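You operate a simulated robot arm through the tools that you are given. There is no shell and no other tool.

The job below is to be done with a simulated robot arm. You get a single attempt, and the scene is never put back.

JOB
Run the slide plate out and take the torn screen from pocket one.
Fine: The line is stopped. Pump knob to OUT, three strokes, knob back to HOLD before you lift the guard. Stand the screen in slot 4 and shut the guard. Set down upright: screen.
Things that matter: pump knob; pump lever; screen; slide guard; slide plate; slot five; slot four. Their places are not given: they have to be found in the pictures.

The check looks at the end state, three seconds after you hand in, the way a careful person would. Anything else that was tipped, shoved, dropped, spilled or broken makes it a failure.

ROBOT AND FRAMES
A 7-joint arm with a two-finger parallel gripper, fixed in place. Base frame: the origin is on the floor under the middle of its stand, x ahead of it, y to its left, z up. Readings come in mm, degrees, newtons and seconds.
With the tool pointing down near the work surface it reaches from about 300 to 700 mm from the base axis. Its first joint turns from -66.0 to 66.0 degrees. Payload 1.57 kg.
The TCP is the grasp point between the finger pads, 30 mm short of the fingertips. In the tool frame z runs along the fingers and y along their closing line. The gripper opens to 110 mm. The fingers are 24 mm wide and 12 mm thick; the gripper's body (48 by 112 mm) begins 78 mm behind the TCP.
Orientation is that of the tool frame in the base frame, as a unit quaternion [w, x, y, z]. With the fingers straight down and closing along the base's y, the tool's x points along the base's -x, its y along +y and its z along -z.

CONTROLS
- The arm moves only by the tool send_rows. Its argument "rows" is a list of rows, each a list of 7 numbers: the shift along the tool's x, y, z in units of 20 mm (1.0 is 20 mm), then the turn, a rotation vector about the tool's x, y, z in units of 4 degrees (1.0 is 4 degrees), then the opening, from 0 (shut) to 1 (fully open). In form: [[tx, ty, tz, wx, wy, wz, fingers], ...]. A call has 1 to 20 rows; each row shifts and turns the commanded pose from where the row before left it, along the tool's axes as they then stand. A call with a number of a shift or a turn outside -1 to 1 is refused whole. Rows are played at 5 a second. More than 50 mm and 8.6 degrees between two rows, or a gripper value outside its range, and nothing of the call is played. Where a pose cannot be reached the arm comes as near as it can. A force on the tool above 90 N (or 10 N above the force at the start of the call, whichever is more), or a blocked arm, ends the call early, and 0.2 s more pass. Each finger travels about 108 mm/s and halts on what it meets, pressing with about 36 N; the grip force reading is that of the motor and also rises with nothing between the fingers. The clock runs only during rows and for 0.2 s after the last one: add rows that do not move to give the fingers time. The reply holds the time, the measured pose of the TCP, the force on the tool along the base axes, the opening and the grip force, in the units named above and with some noise, with the torque about the TCP (base axes, N m) and any sound that the robot's microphone picked up.
- Cameras (640 x 400 px; columns grow to the right, rows downward): "scene" is fixed at [178.2, -401.9, 1406.8]; the picture's right is [0.66, -0.75, 0.00], its down [-0.41, -0.36, -0.84] and it looks along [0.63, 0.56, -0.55] (base axes); focal length 214 px, centre (320, 200). "wrist" rides on the gripper at [70, 16, -141] in the tool frame; the picture's right is [-0.23, 0.97, 0.00], its down [-0.86, -0.20, -0.48] and it looks along [-0.47, -0.11, 0.88] (tool axes); focal length 222 px, centre (320, 200).
- capture(camera): a new picture of that camera. No time passes.
- point_at(camera, pixels): for up to 12 pixels [column, row] of the newest picture of that camera ("zoom" is the newest enlarged one), the place [x, y, z] in the base frame of the surface seen there, good to about 3 mm. No time passes.
- zoom(camera, box): a new picture of the part [left, top, right, bottom] of that camera's present view, enlarged. No time passes.
- finish_job(): hands the job in; it is judged then, once.

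Leave the gripper open and the arm clear of the work at the hand-in unless told otherwise.

The tools are called as a command line: name --pt "numbers of a row" for each row, then --argument value for the rest, lists and objects as JSON in quotes. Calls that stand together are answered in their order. send_rows: Moves the arm, as the interface text tells. Its arguments: {"type":"object","properties":{"rows":{"type":"array"}},"required":["rows"]} The other tools are called the same way: capture (camera) takes a picture; point_at (camera, pixels) gives the place of the surface under pixels of a picture; zoom (camera, box) takes an enlarged picture of a part of a camera's view; finish_job () hands the job in.

At the start:

```text
t: 0.0
tcp_pos: [360.5, -22.5, 1334.6]
ee_rot: [0.0, 0.001, 1.0, 0.0]
force: [0.0, 1.0, 0.2]
ft_torque: [0.0, -0.02, 0.0]
opening: 109.8
gripper_force: 0.1
```

scene: 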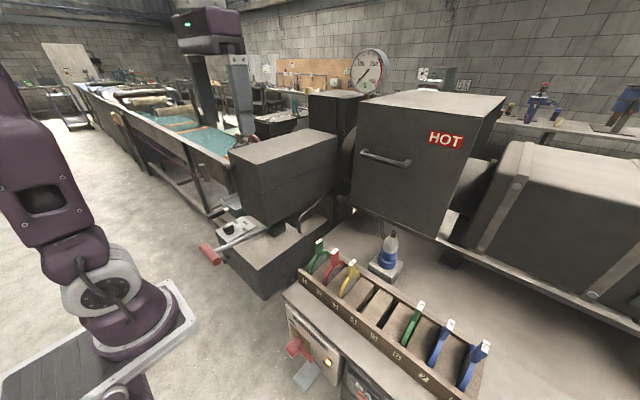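
wrist: 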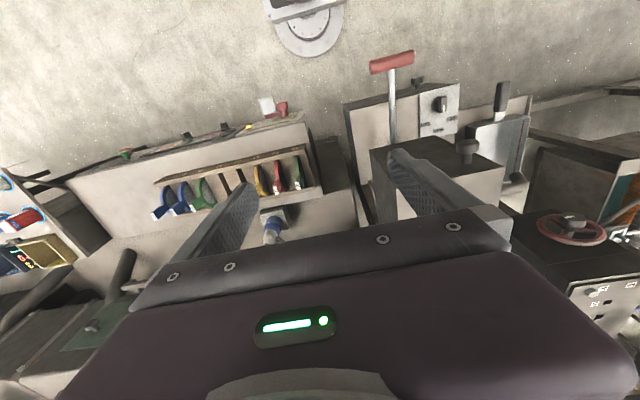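

I see a box machine with a handle labelled HOT, a rack with coloured screens around (390,330), a red lever handle near (210,255), and a smaller guard box near (280,170). I'll start with enlarged pictures of the main areas.

zoom --camera "scene" --box '[180, 120, 360, 300]'

zoom --camera "scene" --box '[270, 220, 500, 400]'

zoom --camera "wrist" --box '[330, 40, 640, 240]'

zoom --camera "wrist" --box '[60, 80, 360, 280]'

```text
2.22 times, centred on (270, 210) of scene
```

zoom: 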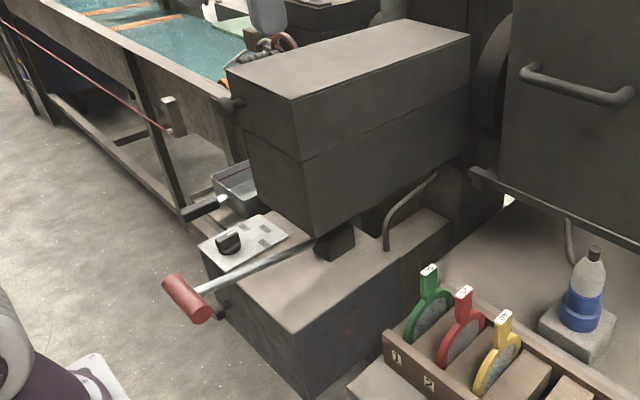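

```text
2.22 times, centred on (385, 310) of scene
```

zoom: 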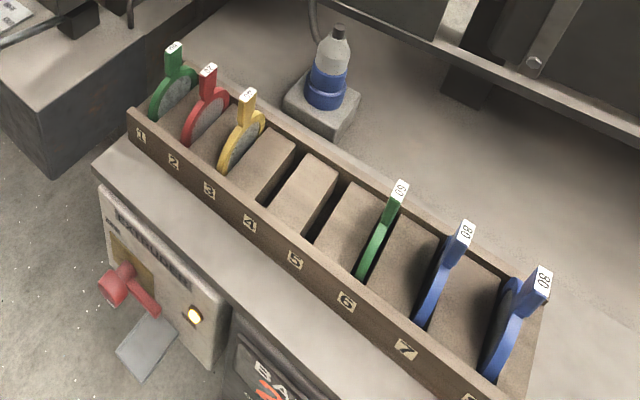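

```text
2.00 times, centred on (485, 140) of wrist
```

zoom: 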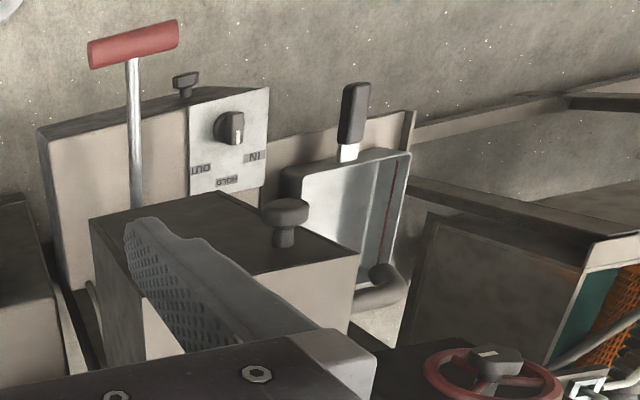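

```text
2.00 times, centred on (210, 180) of wrist
```

zoom: 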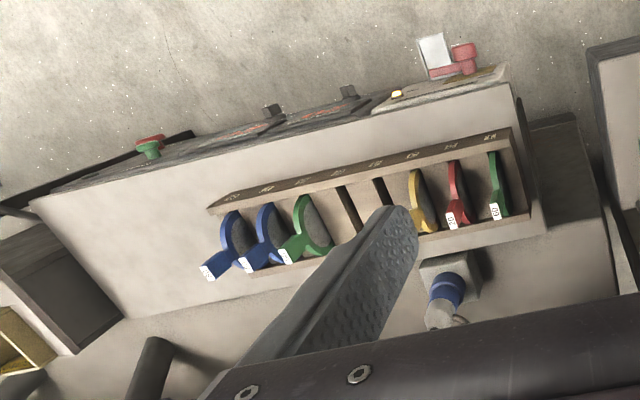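

The rack labels run 1 to 8: slots 4 and 5 are empty, with dark gaps at about (280,185) and (330,215) in the zoom. I'll measure the key places, starting with the scene camera's view.

point_at --camera "scene" --pixels '[[209, 255], [229, 230], [237, 152], [235, 168], [290, 148], [265, 200], [240, 225], [228, 200], [365, 158], [270, 240], [310, 222], [255, 270]]'

zoom --camera "scene" --box '[195, 180, 275, 260]'

zoom --camera "scene" --box '[220, 190, 340, 300]'

zoom --camera "scene" --box '[220, 80, 350, 180]'

```text
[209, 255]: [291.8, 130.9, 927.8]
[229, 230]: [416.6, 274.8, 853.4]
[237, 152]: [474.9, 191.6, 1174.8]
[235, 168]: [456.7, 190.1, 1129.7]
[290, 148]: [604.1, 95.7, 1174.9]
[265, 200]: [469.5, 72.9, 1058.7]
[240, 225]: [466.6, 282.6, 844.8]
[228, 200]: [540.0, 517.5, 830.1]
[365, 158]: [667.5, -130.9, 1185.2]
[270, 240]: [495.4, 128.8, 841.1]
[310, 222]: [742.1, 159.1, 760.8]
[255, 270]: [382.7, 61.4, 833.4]
```

```text
5.00 times, centred on (235, 220) of scene
```

zoom: 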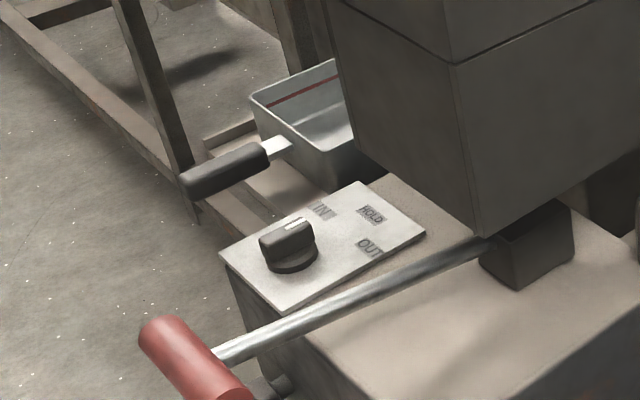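

```text
3.64 times, centred on (280, 245) of scene
```

zoom: 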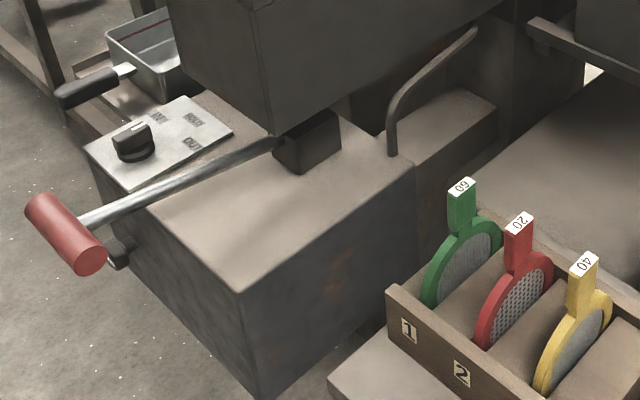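

```text
4.00 times, centred on (285, 130) of scene
```

zoom: 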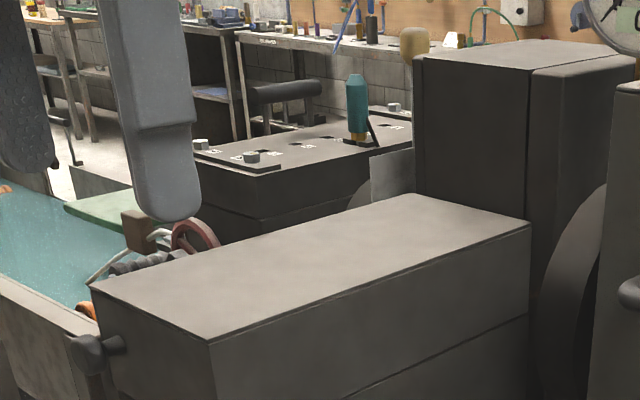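

The pump knob sits on a white plate at scene pixel (229,228) with labels IN, HOLD and OUT. I'll zoom in hard on it to read its setting.

zoom --camera "scene" --box '[217, 212, 257, 237]'

zoom --camera "wrist" --box '[415, 70, 475, 145]'

```text
16.00 times, centred on (237, 224) of scene
```

zoom: 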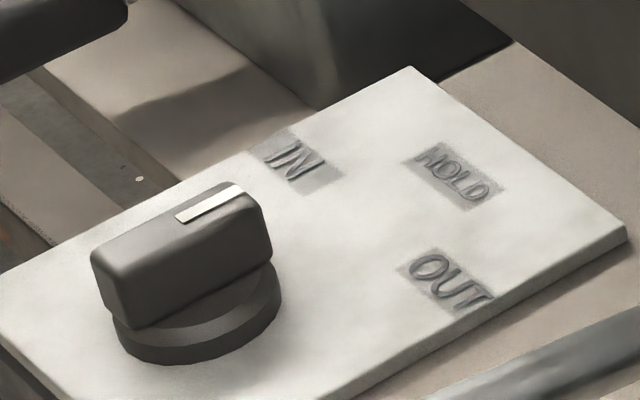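

```text
5.33 times, centred on (445, 108) of wrist
```

zoom: 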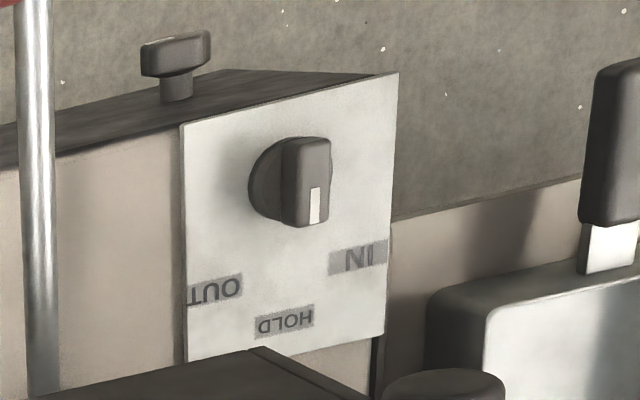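

The knob's white line appears to point to HOLD (away from the robot). I'll measure the knob and labels from the wrist zoom.

point_at --camera "zoom" --pixels '[[285, 320], [215, 290], [360, 258], [315, 190], [313, 222], [306, 150], [265, 180], [320, 165], [190, 130], [395, 80], [385, 335], [185, 350]]'

zoom --camera "scene" --box '[217, 212, 257, 237]'

```text
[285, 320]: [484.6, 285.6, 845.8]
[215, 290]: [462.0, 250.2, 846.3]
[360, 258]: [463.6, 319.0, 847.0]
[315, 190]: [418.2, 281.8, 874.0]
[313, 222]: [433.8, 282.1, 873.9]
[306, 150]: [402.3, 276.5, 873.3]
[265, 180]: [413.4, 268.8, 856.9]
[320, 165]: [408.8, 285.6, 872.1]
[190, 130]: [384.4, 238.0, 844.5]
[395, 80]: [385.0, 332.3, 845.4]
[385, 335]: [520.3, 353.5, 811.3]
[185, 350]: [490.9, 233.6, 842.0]
```

```text
16.00 times, centred on (237, 224) of scene
```

zoom: 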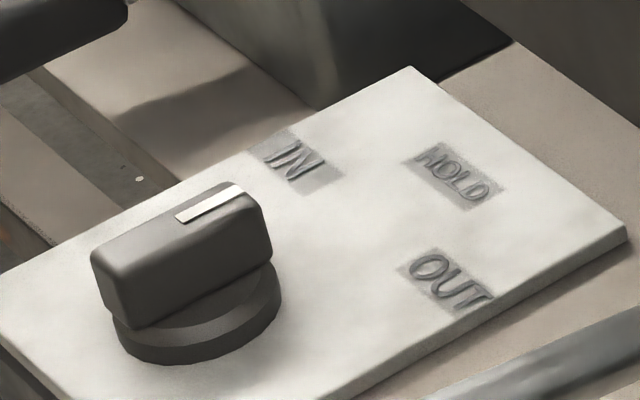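

I have the knob centre near (417,282) with HOLD at +x and OUT toward -y. Next I'll measure the guard box, lever and rack in the scene view.

zoom --camera "scene" --box '[220, 90, 380, 240]'

point_at --camera "scene" --pixels '[[230, 152], [268, 168], [336, 135], [300, 128], [272, 224], [240, 210], [333, 192], [268, 190], [300, 152], [325, 155], [295, 212], [326, 210]]'

point_at --camera "scene" --pixels '[[320, 242], [337, 252], [352, 264], [360, 300], [385, 310], [419, 306], [447, 327], [485, 345], [368, 310], [388, 322], [305, 283], [440, 375]]'

```text
2.67 times, centred on (300, 165) of scene
```

zoom: 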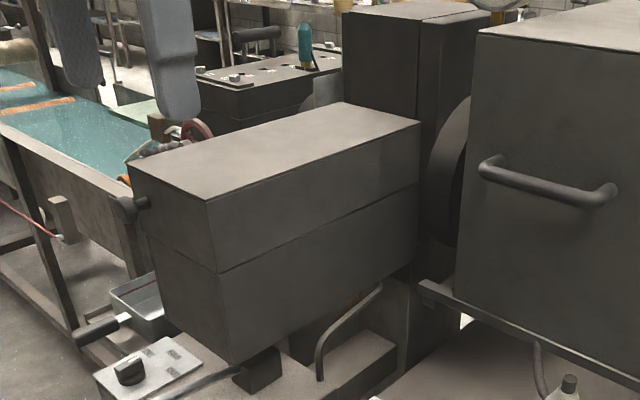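

```text
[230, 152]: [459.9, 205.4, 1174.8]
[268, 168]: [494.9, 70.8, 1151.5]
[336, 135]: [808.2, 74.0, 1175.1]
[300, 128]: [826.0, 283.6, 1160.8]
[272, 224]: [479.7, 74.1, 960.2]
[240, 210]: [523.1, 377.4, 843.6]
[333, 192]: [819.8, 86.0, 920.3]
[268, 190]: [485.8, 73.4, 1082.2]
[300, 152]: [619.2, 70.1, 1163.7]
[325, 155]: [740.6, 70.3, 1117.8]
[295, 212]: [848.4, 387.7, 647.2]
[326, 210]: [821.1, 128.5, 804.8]
```

```text
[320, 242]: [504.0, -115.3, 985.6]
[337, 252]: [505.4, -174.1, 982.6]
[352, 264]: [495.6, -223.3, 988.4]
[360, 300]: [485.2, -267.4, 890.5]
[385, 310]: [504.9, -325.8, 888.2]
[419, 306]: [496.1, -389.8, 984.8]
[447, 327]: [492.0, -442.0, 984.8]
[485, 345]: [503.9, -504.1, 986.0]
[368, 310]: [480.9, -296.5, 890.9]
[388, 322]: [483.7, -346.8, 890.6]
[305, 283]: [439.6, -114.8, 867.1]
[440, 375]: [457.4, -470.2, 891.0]
```

The guard is a long box with x from about 456 to 820, y from 70 to 205, and its top at z 1175; its knob is on the front face. To see the guard's left side and its knob, I'll move the arm left (+y) at the present height, which is well above everything.

send_rows --pt "0 1 0 0 0 0 1" --pt "0 1 0 0 0 0 1" --pt "0 1 0 0 0 0 1" --pt "0 1 0 0 0 0 1" --pt "0 1 0 0 0 0 1" --pt "0 1 0 0 0 0 1" --pt "0 1 0 0 0 0 1" --pt "0 1 0 0 0 0 1" --pt "0 1 0 0 0 0 1" --pt "0 1 0 0 0 0 1" --pt "0 1 0 0 0 0 1" --pt "0 1 0 0 0 0 1" --pt "0 1 0 0 0 0 1" --pt "0 1 0 0 0 0 1"

capture --camera "wrist"

capture --camera "scene"

```text
t: 3.0
tcp_pos: [354.9, 232.4, 1325.9]
ee_rot: [0.001, 0.001, 1.0, 0.001]
force: [-0.4, 0.2, 0.1]
ft_torque: [0.03, 0.02, 0.0]
opening: 109.8
gripper_force: 0.1
out of reach, approached as far as the arm can: row 12, 13, 14
```

```text
taken
```

wrist: 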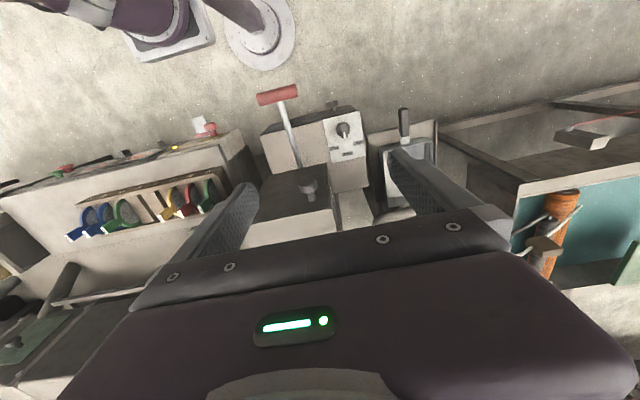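

```text
taken
```

scene: 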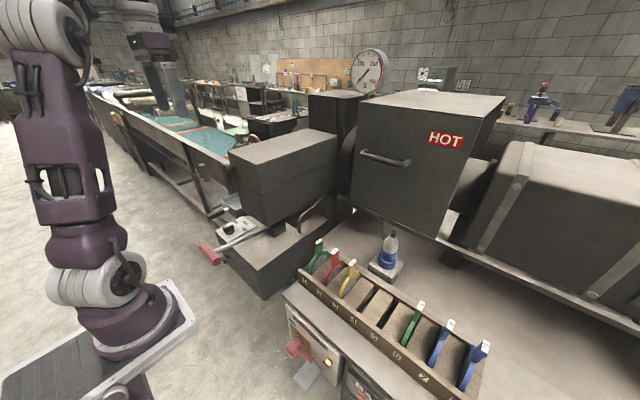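

The wrist camera now sees the pump box, knob, tray and the guard's front knob. I'll enlarge that part.

zoom --camera "wrist" --box '[240, 70, 460, 230]'

zoom --camera "wrist" --box '[270, 90, 400, 200]'

```text
2.50 times, centred on (350, 150) of wrist
```

zoom: 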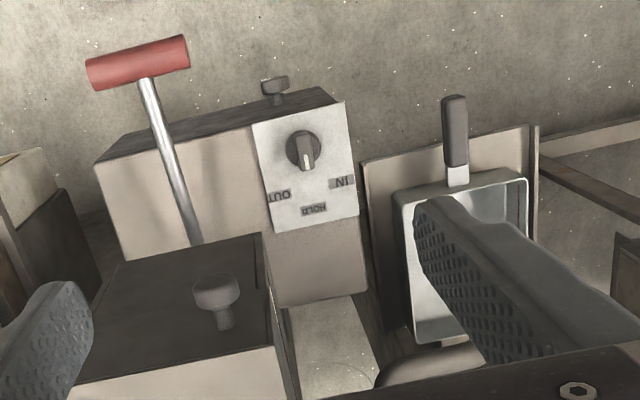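

```text
3.64 times, centred on (335, 145) of wrist
```

zoom: 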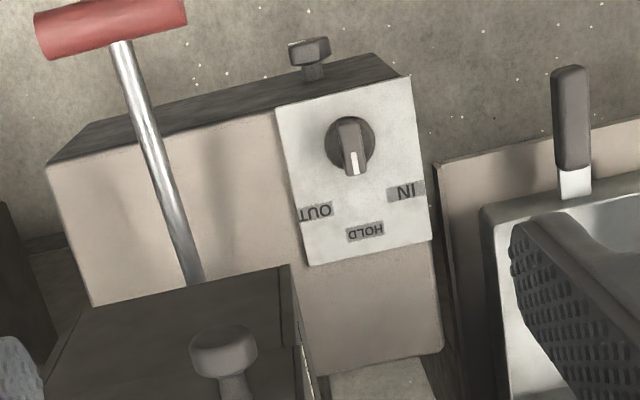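

The guard knob is on its front face; the pump panel is behind it at lower level. Now I'll measure the lever handle, rod and pivot from the scene view.

zoom --camera "scene" --box '[190, 210, 290, 290]'

point_at --camera "zoom" --pixels '[[140, 160], [215, 280], [180, 220], [260, 200], [320, 172], [380, 150], [420, 135], [450, 105], [480, 100], [455, 140], [235, 260], [240, 280]]'

```text
5.00 times, centred on (240, 250) of scene
```

zoom: 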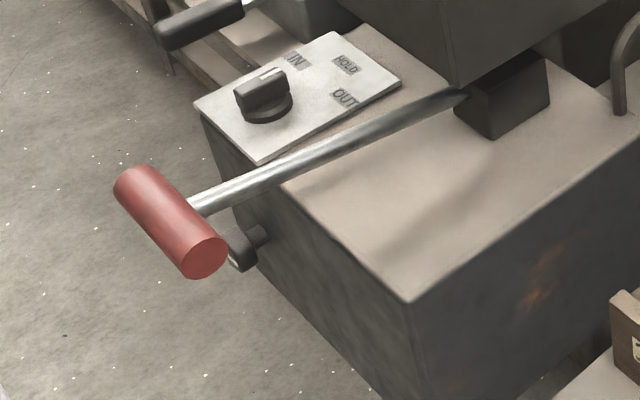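

```text
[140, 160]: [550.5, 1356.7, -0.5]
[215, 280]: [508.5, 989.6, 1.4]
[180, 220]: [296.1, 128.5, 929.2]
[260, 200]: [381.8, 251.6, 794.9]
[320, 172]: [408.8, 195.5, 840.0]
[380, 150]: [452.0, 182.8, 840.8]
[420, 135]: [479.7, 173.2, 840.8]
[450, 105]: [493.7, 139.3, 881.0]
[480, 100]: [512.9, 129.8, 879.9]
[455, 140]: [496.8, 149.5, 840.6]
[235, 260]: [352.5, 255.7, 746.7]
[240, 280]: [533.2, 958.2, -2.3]
```

Several of those points missed the rod. I'll measure again along it and along the handle.

point_at --camera "zoom" --pixels '[[150, 180], [130, 185], [205, 258], [195, 240], [215, 196], [260, 178], [320, 153], [380, 129], [430, 107], [455, 96], [490, 118], [530, 75]]'

zoom --camera "scene" --box '[250, 200, 320, 250]'

```text
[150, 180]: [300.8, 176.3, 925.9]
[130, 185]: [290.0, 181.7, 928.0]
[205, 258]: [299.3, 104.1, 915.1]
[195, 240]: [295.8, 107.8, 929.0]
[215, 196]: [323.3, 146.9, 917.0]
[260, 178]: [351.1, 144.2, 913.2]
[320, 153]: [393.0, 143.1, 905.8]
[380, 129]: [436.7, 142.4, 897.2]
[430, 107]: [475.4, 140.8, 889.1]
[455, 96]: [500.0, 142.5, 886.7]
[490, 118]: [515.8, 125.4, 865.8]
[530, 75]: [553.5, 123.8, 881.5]
```

```text
8.00 times, centred on (285, 225) of scene
```

zoom: 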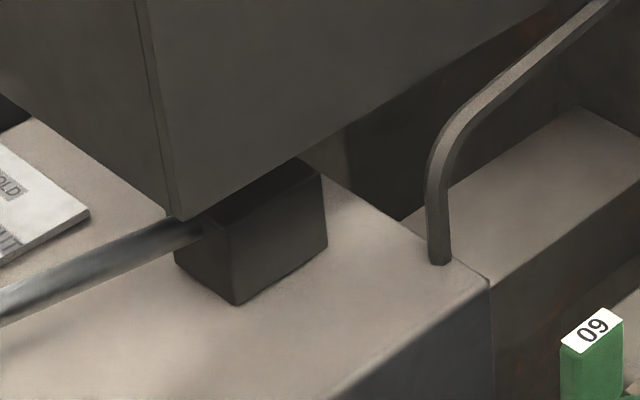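

Handle: centre about (295,144,915), 80 mm long along y; rod rises about 10° toward the robot from a pivot near x=525. Now I'll measure the pump knob more precisely from the present wrist view.

zoom --camera "wrist" --box '[324, 108, 372, 166]'

zoom --camera "wrist" --box '[324, 114, 364, 146]'

```text
6.90 times, centred on (348, 137) of wrist
```

zoom: 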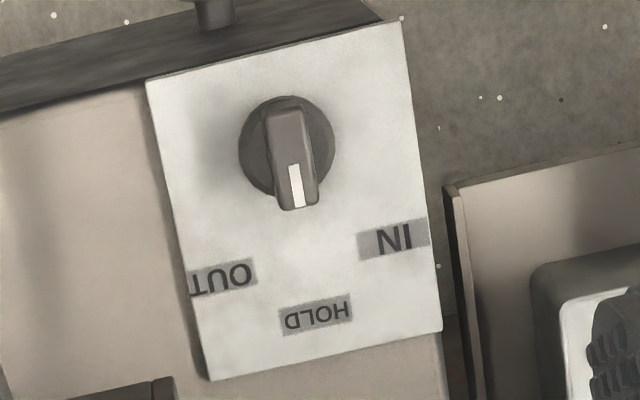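

```text
12.50 times, centred on (344, 130) of wrist
```

zoom: 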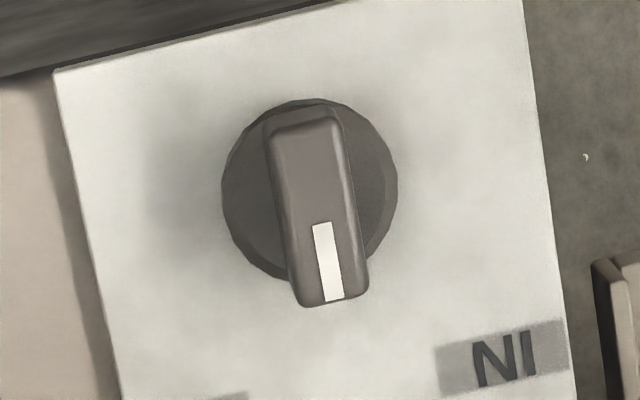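

point_at --camera "zoom" --pixels '[[318, 215], [300, 135], [330, 290], [285, 200], [350, 200], [305, 125], [333, 295], [245, 170], [385, 200], [278, 140], [340, 130], [325, 250]]'

zoom --camera "wrist" --box '[250, 170, 340, 230]'

```text
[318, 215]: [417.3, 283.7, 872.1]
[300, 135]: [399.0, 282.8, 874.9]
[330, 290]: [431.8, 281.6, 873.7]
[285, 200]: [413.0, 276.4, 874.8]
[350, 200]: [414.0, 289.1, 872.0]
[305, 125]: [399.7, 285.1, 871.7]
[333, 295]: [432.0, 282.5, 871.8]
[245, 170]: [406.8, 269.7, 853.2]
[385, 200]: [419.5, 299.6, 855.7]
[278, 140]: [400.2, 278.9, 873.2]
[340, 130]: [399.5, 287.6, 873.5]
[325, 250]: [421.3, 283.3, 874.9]
```

```text
6.67 times, centred on (295, 200) of wrist
```

zoom: 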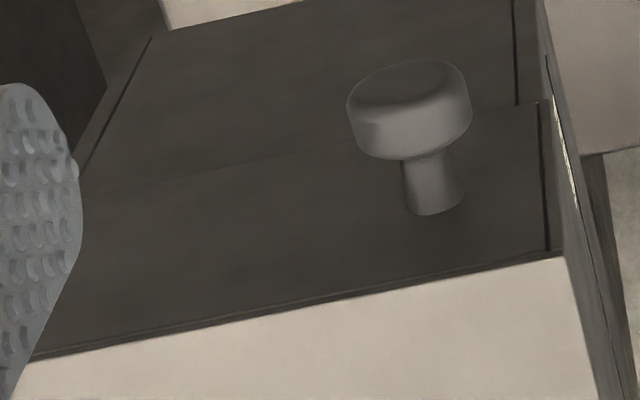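

The knob bar is centred at about (416,283), top z 873, 14 mm wide along y, so the default gripper yaw suits it. The space below is clear down to the panel (z 845), so I'll go down 200 mm first and read the pose.

send_rows --pt "0 0 1 0 0 0 1" --pt "0 0 1 0 0 0 1" --pt "0 0 1 0 0 0 1" --pt "0 0 1 0 0 0 1" --pt "0 0 1 0 0 0 1" --pt "0 0 1 0 0 0 1" --pt "0 0 1 0 0 0 1" --pt "0 0 1 0 0 0 1" --pt "0 0 1 0 0 0 1" --pt "0 0 1 0 0 0 1"

capture --camera "wrist"

```text
t: 5.2
tcp_pos: [352.5, 230.8, 1125.7]
ee_rot: [0.0, 0.001, 1.0, 0.0]
force: [1.2, -0.2, 0.8]
ft_torque: [-0.03, 0.0, 0.03]
opening: 110.0
gripper_force: 0.1
```

```text
taken
```

wrist: 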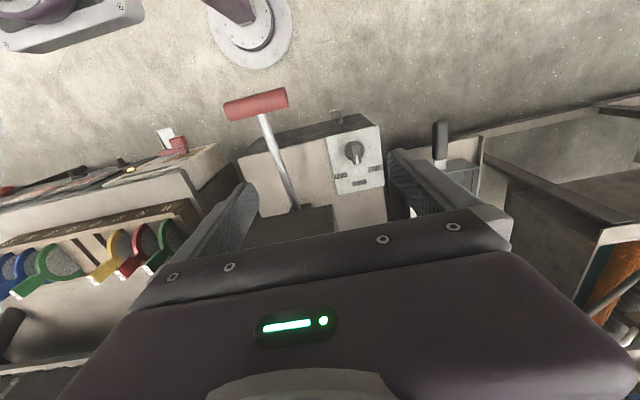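

The pose follows the measured position. Now over to the knob: +63.5 in x, +52 in y, and down to z about 930.

send_rows --pt "-0.79 0.65 0 0 0 0 1" --pt "-0.79 0.65 0 0 0 0 1" --pt "-0.79 0.65 0 0 0 0 1" --pt "-0.79 0.65 0 0 0 0 1" --pt "0 0 1 0 0 0 0.6" --pt "0 0 1 0 0 0 0.6" --pt "0 0 1 0 0 0 0.6" --pt "0 0 1 0 0 0 0.6" --pt "0 0 1 0 0 0 0.6" --pt "0 0 1 0 0 0 0.6" --pt "0 0 1 0 0 0 0.6" --pt "0 0 1 0 0 0 0.6" --pt "0 0 1 0 0 0 0.6" --pt "0 0 0.75 0 0 0 0.6"

capture --camera "wrist"

capture --camera "scene"

```text
t: 8.2
tcp_pos: [418.2, 285.3, 931.4]
ee_rot: [0.0, 0.002, 1.0, 0.0]
force: [0.2, 0.2, -1.0]
ft_torque: [-0.05, -0.02, 0.03]
opening: 66.1
gripper_force: 0.0
```

```text
taken
```

wrist: 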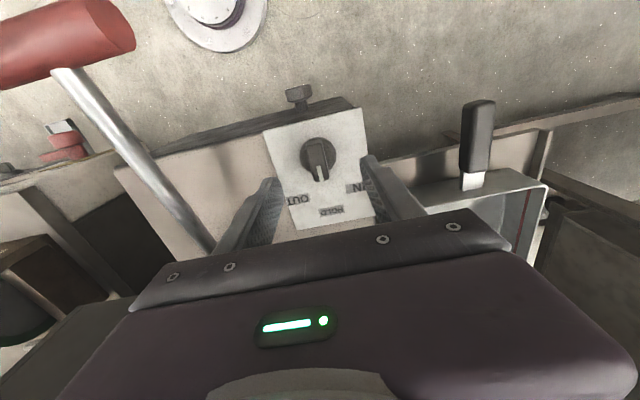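

```text
taken
```

scene: 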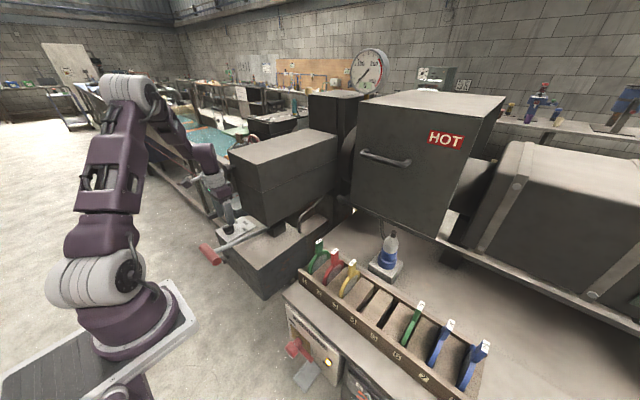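

I'm above the knob at (418,285,931). I'll re-measure the knob from this closer view before going down.

zoom --camera "wrist" --box '[280, 120, 370, 190]'

point_at --camera "wrist" --pixels '[[316, 158], [317, 143], [321, 180], [310, 160], [324, 160], [303, 158], [333, 155]]'

```text
5.71 times, centred on (325, 155) of wrist
```

zoom: 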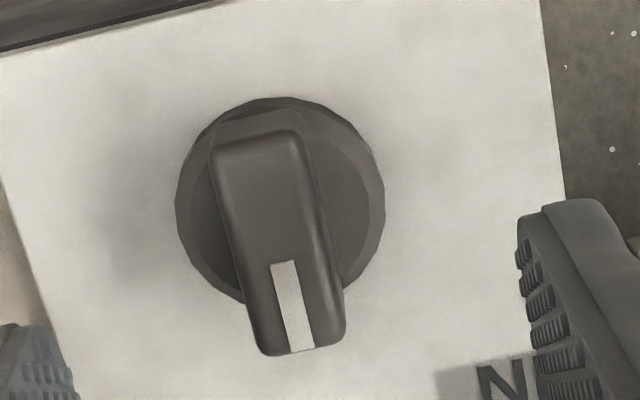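

```text
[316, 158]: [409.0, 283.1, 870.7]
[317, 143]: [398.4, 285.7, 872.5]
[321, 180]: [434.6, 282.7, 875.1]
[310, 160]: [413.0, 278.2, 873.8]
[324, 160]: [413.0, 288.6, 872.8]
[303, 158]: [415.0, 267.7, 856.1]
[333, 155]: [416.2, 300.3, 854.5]
```

Knob centre confirmed at (416.5,283.5). I'll go down to TCP z 889 so the fingertips sit just above the flange, then close.

send_rows --pt "0.085 -0.09 0.7 0 0 0 0.6" --pt "0 0 0.7 0 0 0 0.6" --pt "0 0 0.7 0 0 0 0.6" --pt "0 0 0 0 0 0 0.4" --pt "0 0 0 0 0 0 0.2" --pt "0 0 0 0 0 0 0.05" --pt "0 0 0 0 0 0 0.05" --pt "0 0 0 0 0 0 0.05"

capture --camera "wrist"

```text
t: 10.0
tcp_pos: [415.7, 284.1, 890.0]
ee_rot: [0.0, -0.001, 1.0, 0.0]
force: [-1.1, 13.5, -10.6]
ft_torque: [0.26, -0.63, 0.03]
opening: 15.8
gripper_force: 31.4
```

```text
taken
```

wrist: 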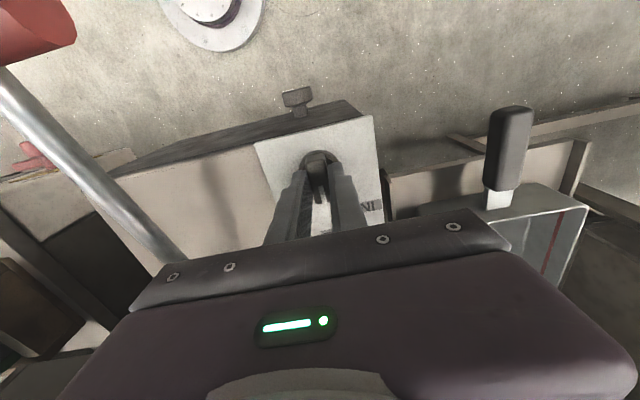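

The knob is gripped (opening 15.8). Now I'll turn it clockwise seen from above, toward OUT, about 36°, watching the torque.

send_rows --pt "0 0 0 0 0 0.75 0.05" --pt "0 0 0 0 0 0.75 0.05" --pt "0 0 0 0 0 0.75 0.05" --pt "0 0 0 0 0 0.75 0.05" --pt "0 0 0 0 0 0.75 0.05" --pt "0 0 0 0 0 0.75 0.05" --pt "0 0 0 0 0 0.75 0.05" --pt "0 0 0 0 0 0.75 0.05" --pt "0 0 0 0 0 0.75 0.05" --pt "0 0 0 0 0 0.75 0.05" --pt "0 0 0 0 0 0.75 0.05" --pt "0 0 0 0 0 0.75 0.05"

capture --camera "scene"

capture --camera "wrist"

```text
t: 12.6
tcp_pos: [416.6, 284.8, 888.3]
ee_rot: [0.001, 0.31, 0.951, 0.001]
force: [-0.6, 15.7, 26.1]
ft_torque: [0.48, 0.47, 0.0]
opening: 16.2
gripper_force: 31.4
```

```text
taken
```

scene: 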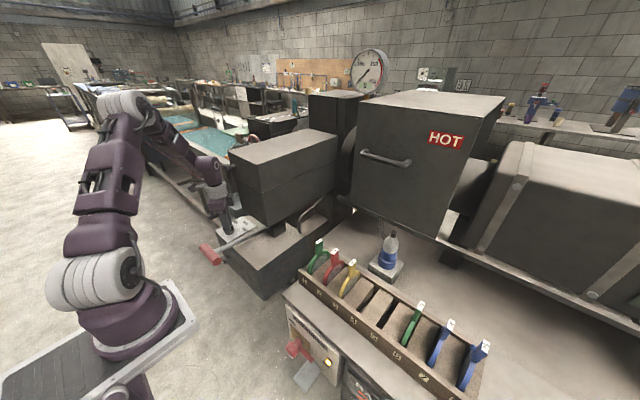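

```text
taken
```

wrist: 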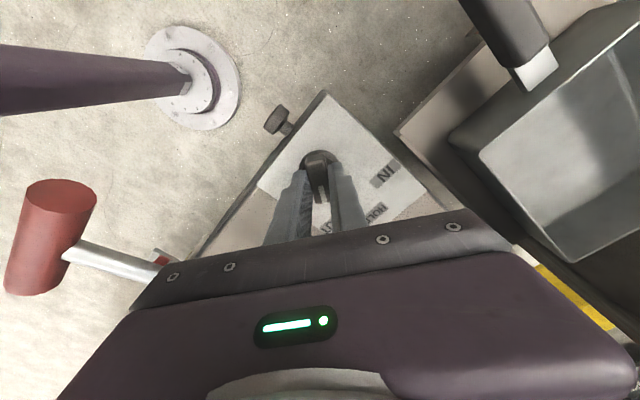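

Turned 36°, no stop felt yet (z torque about 0). The fingertips press on the flange a little, so I'll ease up 1 mm and turn a few more degrees to feel for the stop.

send_rows --pt "0 0 -0.06 0 0 0.5 0.05" --pt "0 0 0 0 0 0.4 0.05" --pt "0 0 0 0 0 0 0.05"

zoom --camera "wrist" --box '[260, 130, 400, 240]'

```text
t: 13.4
tcp_pos: [416.0, 283.5, 889.5]
ee_rot: [0.0, 0.34, 0.94, 0.0]
force: [10.8, 19.9, -12.8]
ft_torque: [0.46, -0.33, -0.01]
opening: 16.0
gripper_force: 31.6
```

```text
3.64 times, centred on (330, 185) of wrist
```

zoom: 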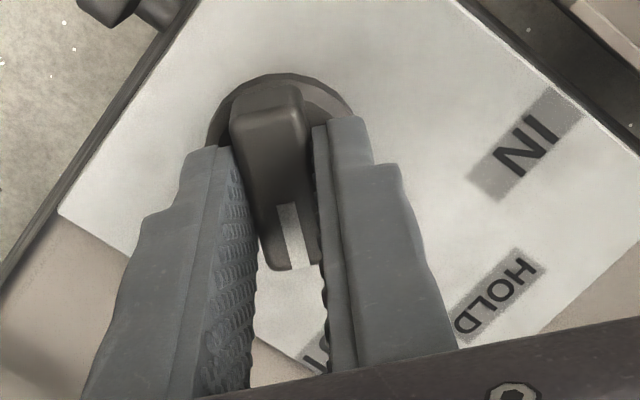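

The knob follows the fingers and now points at about the OUT label. I'll open, rise, and check its setting.

send_rows --pt "0 0 0 0 0 0 0.3" --pt "0 0 0 0 0 0 0.4" --pt "0 0 -0.5 0 0 0 0.4" --pt "0 0 -1 0 0 0 0.5" --pt "0 0 -1 0 0 0 0.7" --pt "0 0 -1 0 0 0 0.8"

capture --camera "wrist"

zoom --camera "wrist" --box '[250, 110, 410, 230]'

zoom --camera "scene" --box '[210, 205, 260, 240]'

```text
t: 14.8
tcp_pos: [416.1, 283.7, 959.9]
ee_rot: [0.0, 0.339, 0.941, 0.0]
force: [-0.2, 0.2, 0.1]
ft_torque: [-0.01, 0.01, 0.0]
opening: 87.9
gripper_force: 0.2
```

```text
taken
```

wrist: 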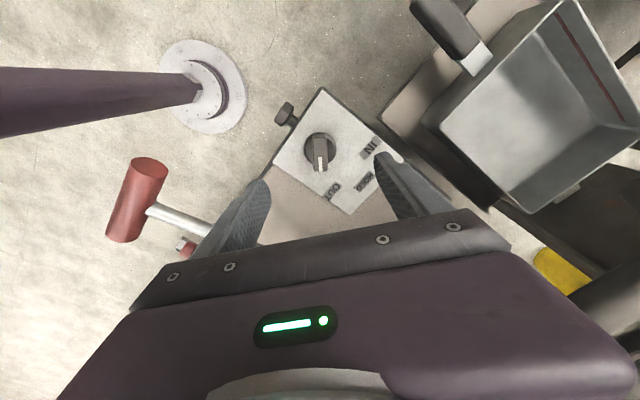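

```text
3.33 times, centred on (330, 170) of wrist
```

zoom: 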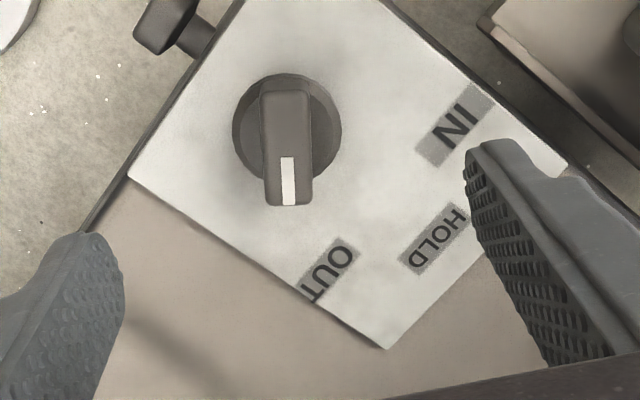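

```text
11.43 times, centred on (235, 222) of scene
```

zoom: 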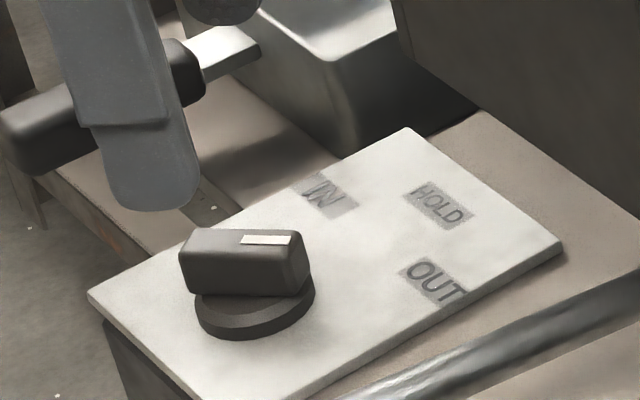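

The knob stays turned toward OUT. I'll measure its angle against the label directions.

zoom --camera "wrist" --box '[290, 120, 380, 210]'

point_at --camera "zoom" --pixels '[[243, 70], [250, 215], [250, 165], [313, 323], [455, 270], [495, 105], [225, 140], [285, 140], [165, 140], [330, 135]]'

```text
4.44 times, centred on (335, 165) of wrist
```

zoom: 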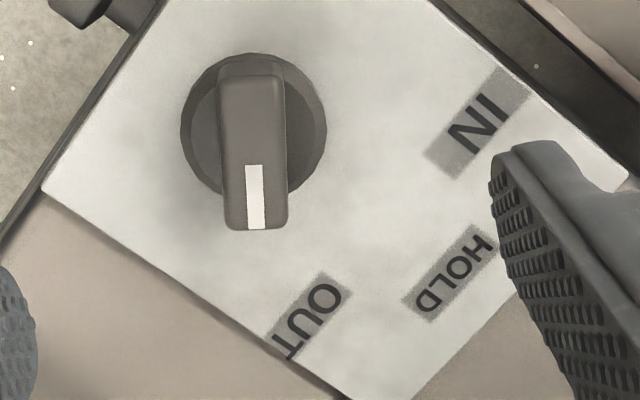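

```text
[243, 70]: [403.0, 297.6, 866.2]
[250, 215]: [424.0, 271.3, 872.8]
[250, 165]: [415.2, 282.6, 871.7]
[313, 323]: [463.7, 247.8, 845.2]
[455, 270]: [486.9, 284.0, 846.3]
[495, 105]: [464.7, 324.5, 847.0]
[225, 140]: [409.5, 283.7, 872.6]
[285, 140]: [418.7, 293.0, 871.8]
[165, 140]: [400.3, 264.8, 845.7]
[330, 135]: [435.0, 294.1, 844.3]
```

The knob sits turned by roughly 50° toward OUT, past the label's centre line and clearly off HOLD. Next the lever: I'll move back toward the robot, turn the tool back to zero yaw, and rise to about z 1010.

send_rows --pt "0.5 -0.96 -0.42 0 0 0 0.8" --pt "0.5 -0.96 -0.42 0 0 0 0.9" --pt "0.5 -0.96 -0.42 0 0 0 1" --pt "0.5 -0.96 -0.42 0 0 0 1" --pt "0.5 -0.96 -0.42 0 0 0 1" --pt "0.5 -0.96 -0.42 0 0 0 1" --pt "0 0 0 0 0 -0.99 1" --pt "0 0 0 0 0 -0.99 1" --pt "0 0 0 0 0 -0.99 1" --pt "0 0 0 0 0 -0.99 1" --pt "0 0 0 0 0 -0.99 1" --pt "0 0 0 0 0 -0.99 1" --pt "0 0 0 0 0 -0.99 1" --pt "0 0 0 0 0 -0.99 1" --pt "0 0 0 0 0 -0.99 1" --pt "0 0 0 0 0 -0.99 1"

capture --camera "wrist"

zoom --camera "scene" --box '[190, 200, 270, 270]'

```text
t: 18.2
tcp_pos: [297.0, 234.0, 1009.7]
ee_rot: [0.0, 0.0, 1.0, 0.0]
force: [-0.9, 0.2, -0.1]
ft_torque: [-0.02, -0.04, -0.02]
opening: 110.0
gripper_force: 0.0
```

```text
taken
```

wrist: 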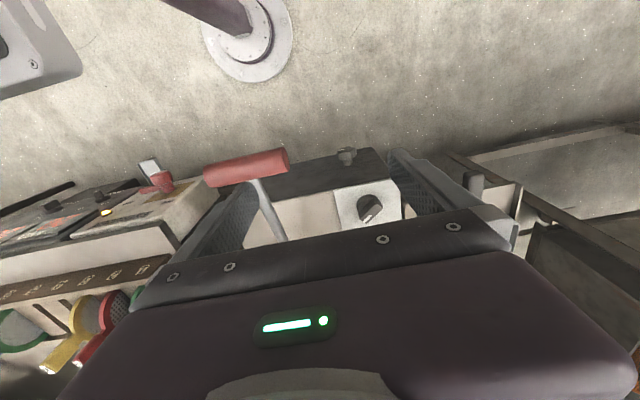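

```text
5.71 times, centred on (230, 235) of scene
```

zoom: 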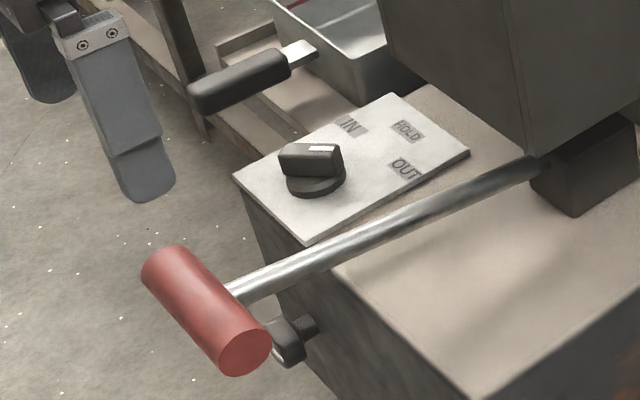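

I see the red handle below and to the right of the gripper. I'll measure its ends again from both cameras.

point_at --camera "zoom" --pixels '[[160, 270], [175, 285], [200, 310], [225, 345], [250, 350], [262, 345], [180, 252], [240, 290]]'

point_at --camera "wrist" --pixels '[[210, 174], [245, 167], [285, 158], [245, 176], [245, 158], [214, 180], [264, 200]]'

```text
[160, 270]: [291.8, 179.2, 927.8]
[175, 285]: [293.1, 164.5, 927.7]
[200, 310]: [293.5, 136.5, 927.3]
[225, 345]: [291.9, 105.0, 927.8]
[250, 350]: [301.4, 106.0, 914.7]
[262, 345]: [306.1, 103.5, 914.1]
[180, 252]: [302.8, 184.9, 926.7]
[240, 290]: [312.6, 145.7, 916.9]
```

```text
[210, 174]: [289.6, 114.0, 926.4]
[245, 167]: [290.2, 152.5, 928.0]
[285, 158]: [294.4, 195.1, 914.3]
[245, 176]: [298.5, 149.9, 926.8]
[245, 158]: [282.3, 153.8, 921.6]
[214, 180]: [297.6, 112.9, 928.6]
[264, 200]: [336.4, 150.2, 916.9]
```

The handle spans y of about 103 to 193, with its centre near (295,148,914). I'll move over it at z 985 and re-check.

send_rows --pt "0.1 -0.86 0.25 0 0 0 1" --pt "0 -0.86 0.25 0 0 0 1" --pt "0 -0.86 0.25 0 0 0 1" --pt "0 -0.86 0.25 0 0 0 1" --pt "0 -0.86 0.25 0 0 0 1"

capture --camera "wrist"

zoom --camera "scene" --box '[170, 190, 270, 280]'

```text
t: 19.4
tcp_pos: [294.3, 144.1, 985.9]
ee_rot: [0.0, -0.001, 1.0, 0.0]
force: [0.8, 0.3, -0.4]
ft_torque: [0.0, 0.04, 0.0]
opening: 110.0
gripper_force: 0.1
```

```text
taken
```

wrist: 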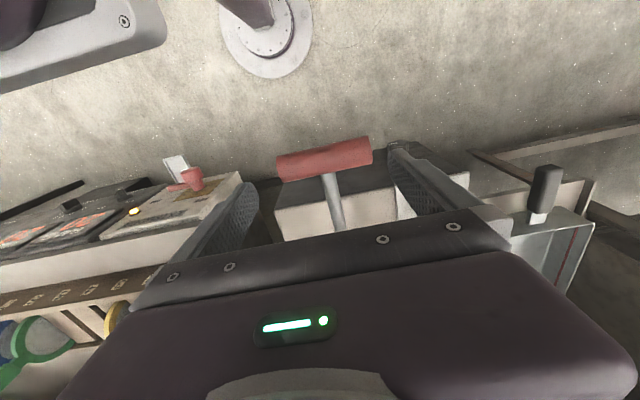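

```text
4.44 times, centred on (220, 235) of scene
```

zoom: 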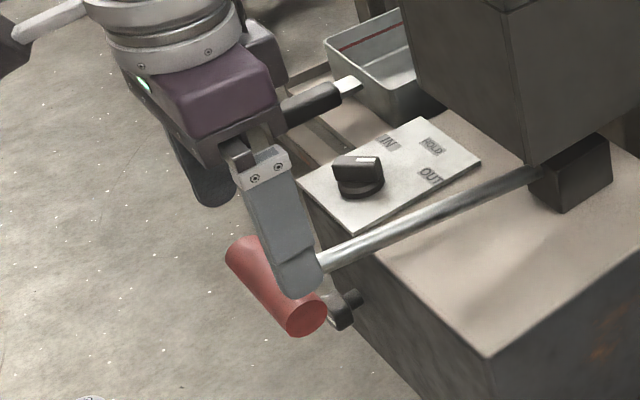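

zoom --camera "wrist" --box '[250, 120, 410, 240]'

point_at --camera "wrist" --pixels '[[280, 160], [283, 170], [325, 158], [368, 150], [371, 143], [325, 148], [326, 170], [334, 200], [338, 220]]'

```text
3.33 times, centred on (330, 180) of wrist
```

zoom: 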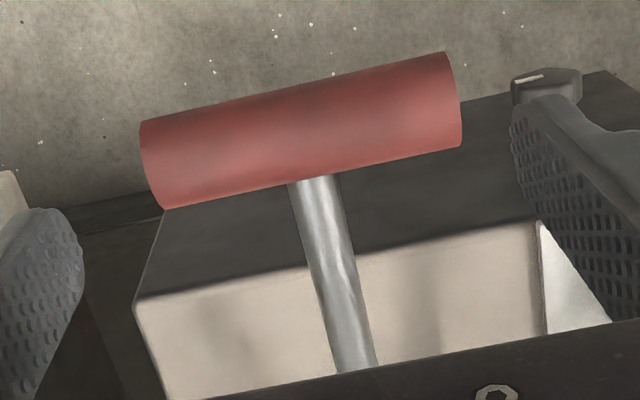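

```text
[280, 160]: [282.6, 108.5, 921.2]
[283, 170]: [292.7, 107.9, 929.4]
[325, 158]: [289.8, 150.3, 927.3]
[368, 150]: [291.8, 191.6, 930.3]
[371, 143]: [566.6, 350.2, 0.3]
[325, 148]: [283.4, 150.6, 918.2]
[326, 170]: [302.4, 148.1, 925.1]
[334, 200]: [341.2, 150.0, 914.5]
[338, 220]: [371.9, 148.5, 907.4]
```

The handle is centred at y≈149.5 and is 89 mm long, and the fingers open to 110. I'll shift +5.5 mm in y, go down with the fingers past both ends, and close on the ends.

send_rows --pt "0 0.27 0 0 0 0 1" --pt "0 0 0.7 0 0 0 1" --pt "0 0 0.7 0 0 0 1" --pt "0 0 0.7 0 0 0 1" --pt "0 0 0.7 0 0 0 1" --pt "0 0 0.7 0 0 0 1" --pt "0 0 0 0 0 0 1"

capture --camera "wrist"

zoom --camera "scene" --box '[170, 200, 270, 290]'

```text
t: 21.0
tcp_pos: [295.4, 150.8, 916.1]
ee_rot: [0.0, 0.001, 1.0, 0.0]
force: [0.3, -0.5, 0.3]
ft_torque: [0.01, -0.01, 0.02]
opening: 109.9
gripper_force: 0.1
```

```text
taken
```

wrist: 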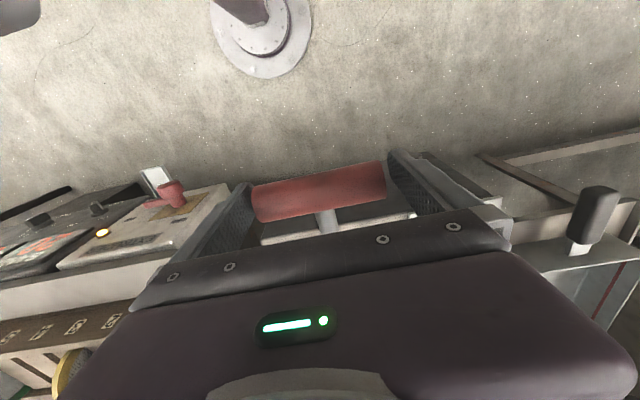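

```text
4.44 times, centred on (220, 245) of scene
```

zoom: 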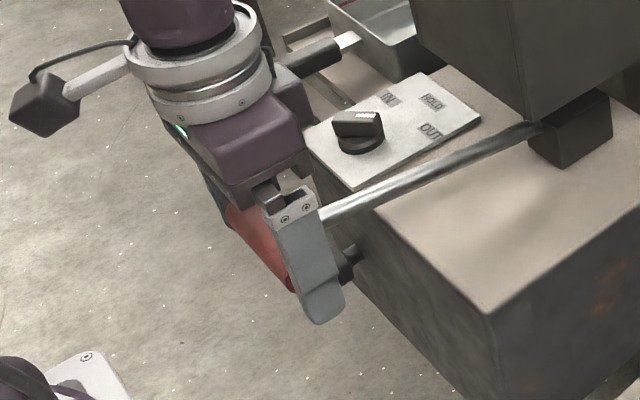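

Both fingers straddle the handle ends with no contact. Closing now.

send_rows --pt "0 0 0 0 0 0 0.85" --pt "0 0 0 0 0 0 0.7" --pt "0 0 0 0 0 0 0.6" --pt "0 0 0 0 0 0 0.6"

```text
t: 22.0
tcp_pos: [295.8, 149.2, 916.6]
ee_rot: [-0.001, 0.002, 1.0, -0.001]
force: [6.5, -13.1, -2.5]
ft_torque: [-1.23, -0.32, 0.32]
opening: 89.9
gripper_force: 44.8
```

Gripped (opening 89.9). I'll try the lever downward a little along its arc and read the force.

send_rows --pt "0.09 0 0.49 0 0 0 0.6" --pt "0.07 0 0.49 0 0 0 0.6" --pt "0 0 0 0 0 0 0.6"

zoom --camera "scene" --box '[190, 130, 350, 290]'

```text
t: 22.8
tcp_pos: [291.9, 150.7, 897.1]
ee_rot: [-0.001, 0.0, 1.0, -0.001]
force: [3.2, -26.1, 6.4]
ft_torque: [-0.34, -0.93, 0.34]
opening: 90.1
gripper_force: 44.5
```

```text
2.50 times, centred on (270, 210) of scene
```

zoom: 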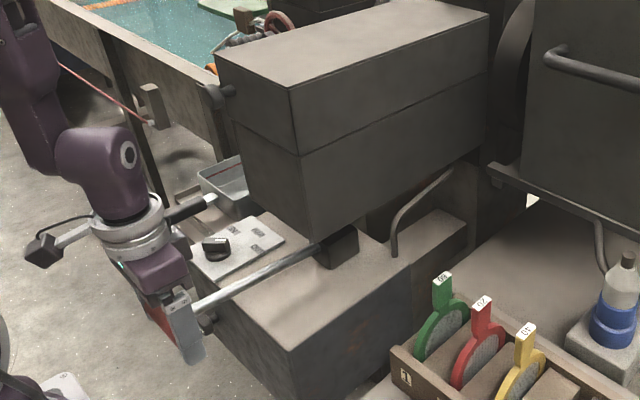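

The tool went down 20 mm with only 6 N. I'll check in the wrist view that the handle came along.

capture --camera "wrist"

zoom --camera "wrist" --box '[230, 130, 430, 260]'

point_at --camera "wrist" --pixels '[[320, 185], [320, 195], [325, 215]]'

```text
taken
```

wrist: 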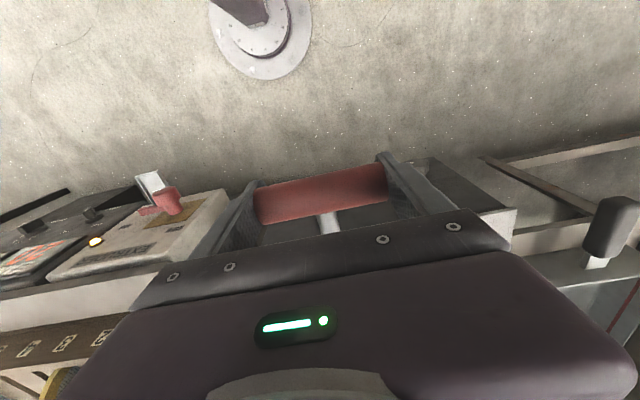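

```text
3.08 times, centred on (330, 195) of wrist
```

zoom: 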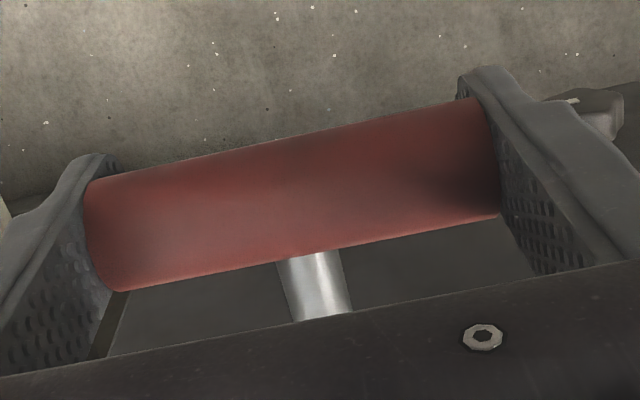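

```text
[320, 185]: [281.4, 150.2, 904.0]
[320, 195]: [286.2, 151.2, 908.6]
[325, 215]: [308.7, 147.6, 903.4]
```

The handle follows the tool. I'll continue down in small steps to find the lower end of the stroke.

send_rows --pt "0.02 0 0.5 0 0 0 0.6" --pt "0 0 0.5 0 0 0 0.6" --pt "0 0 0.5 0 0 0 0.6" --pt "0 0 0 0 0 0 0.6"

capture --camera "wrist"

zoom --camera "scene" --box '[190, 130, 350, 290]'

```text
t: 23.8
tcp_pos: [290.3, 150.3, 865.4]
ee_rot: [0.0, 0.002, 1.0, 0.0]
force: [6.3, -39.3, 7.7]
ft_torque: [-0.16, -0.94, 0.63]
opening: 90.1
gripper_force: 44.5
```

```text
taken
```

wrist: 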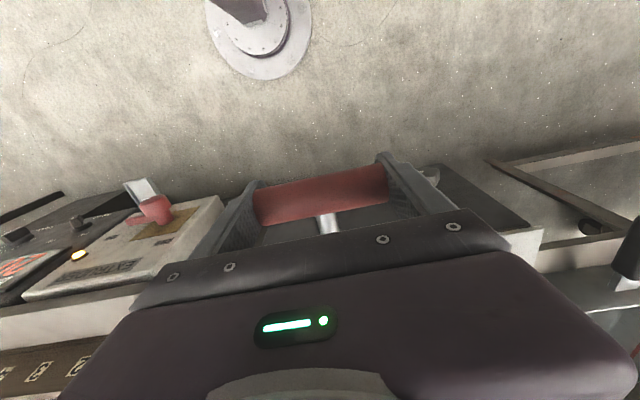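

```text
2.50 times, centred on (270, 210) of scene
```

zoom: 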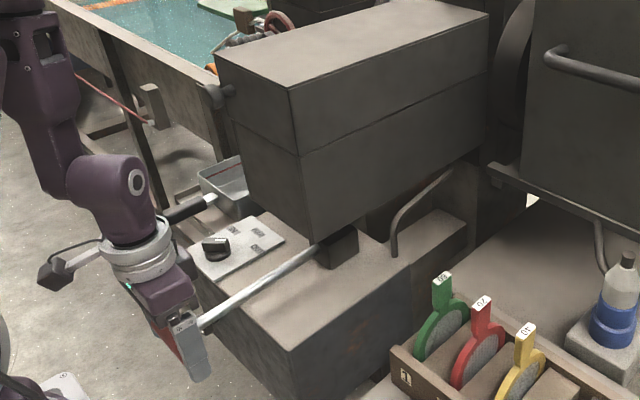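

Still moving freely down (z force about 8 N). Side force is building, so I'll ease 1.5 mm toward -y and continue down.

send_rows --pt "0 -0.07 0.5 0 0 0 0.6" --pt "-0.02 0 0.5 0 0 0 0.6" --pt "0 0 0 0 0 0 0.6"

```text
t: 24.6
tcp_pos: [291.4, 149.1, 848.2]
ee_rot: [0.002, 0.0, 1.0, 0.001]
force: [6.5, -18.0, 10.8]
ft_torque: [-0.37, -1.34, 0.31]
opening: 89.7
gripper_force: 44.7
```

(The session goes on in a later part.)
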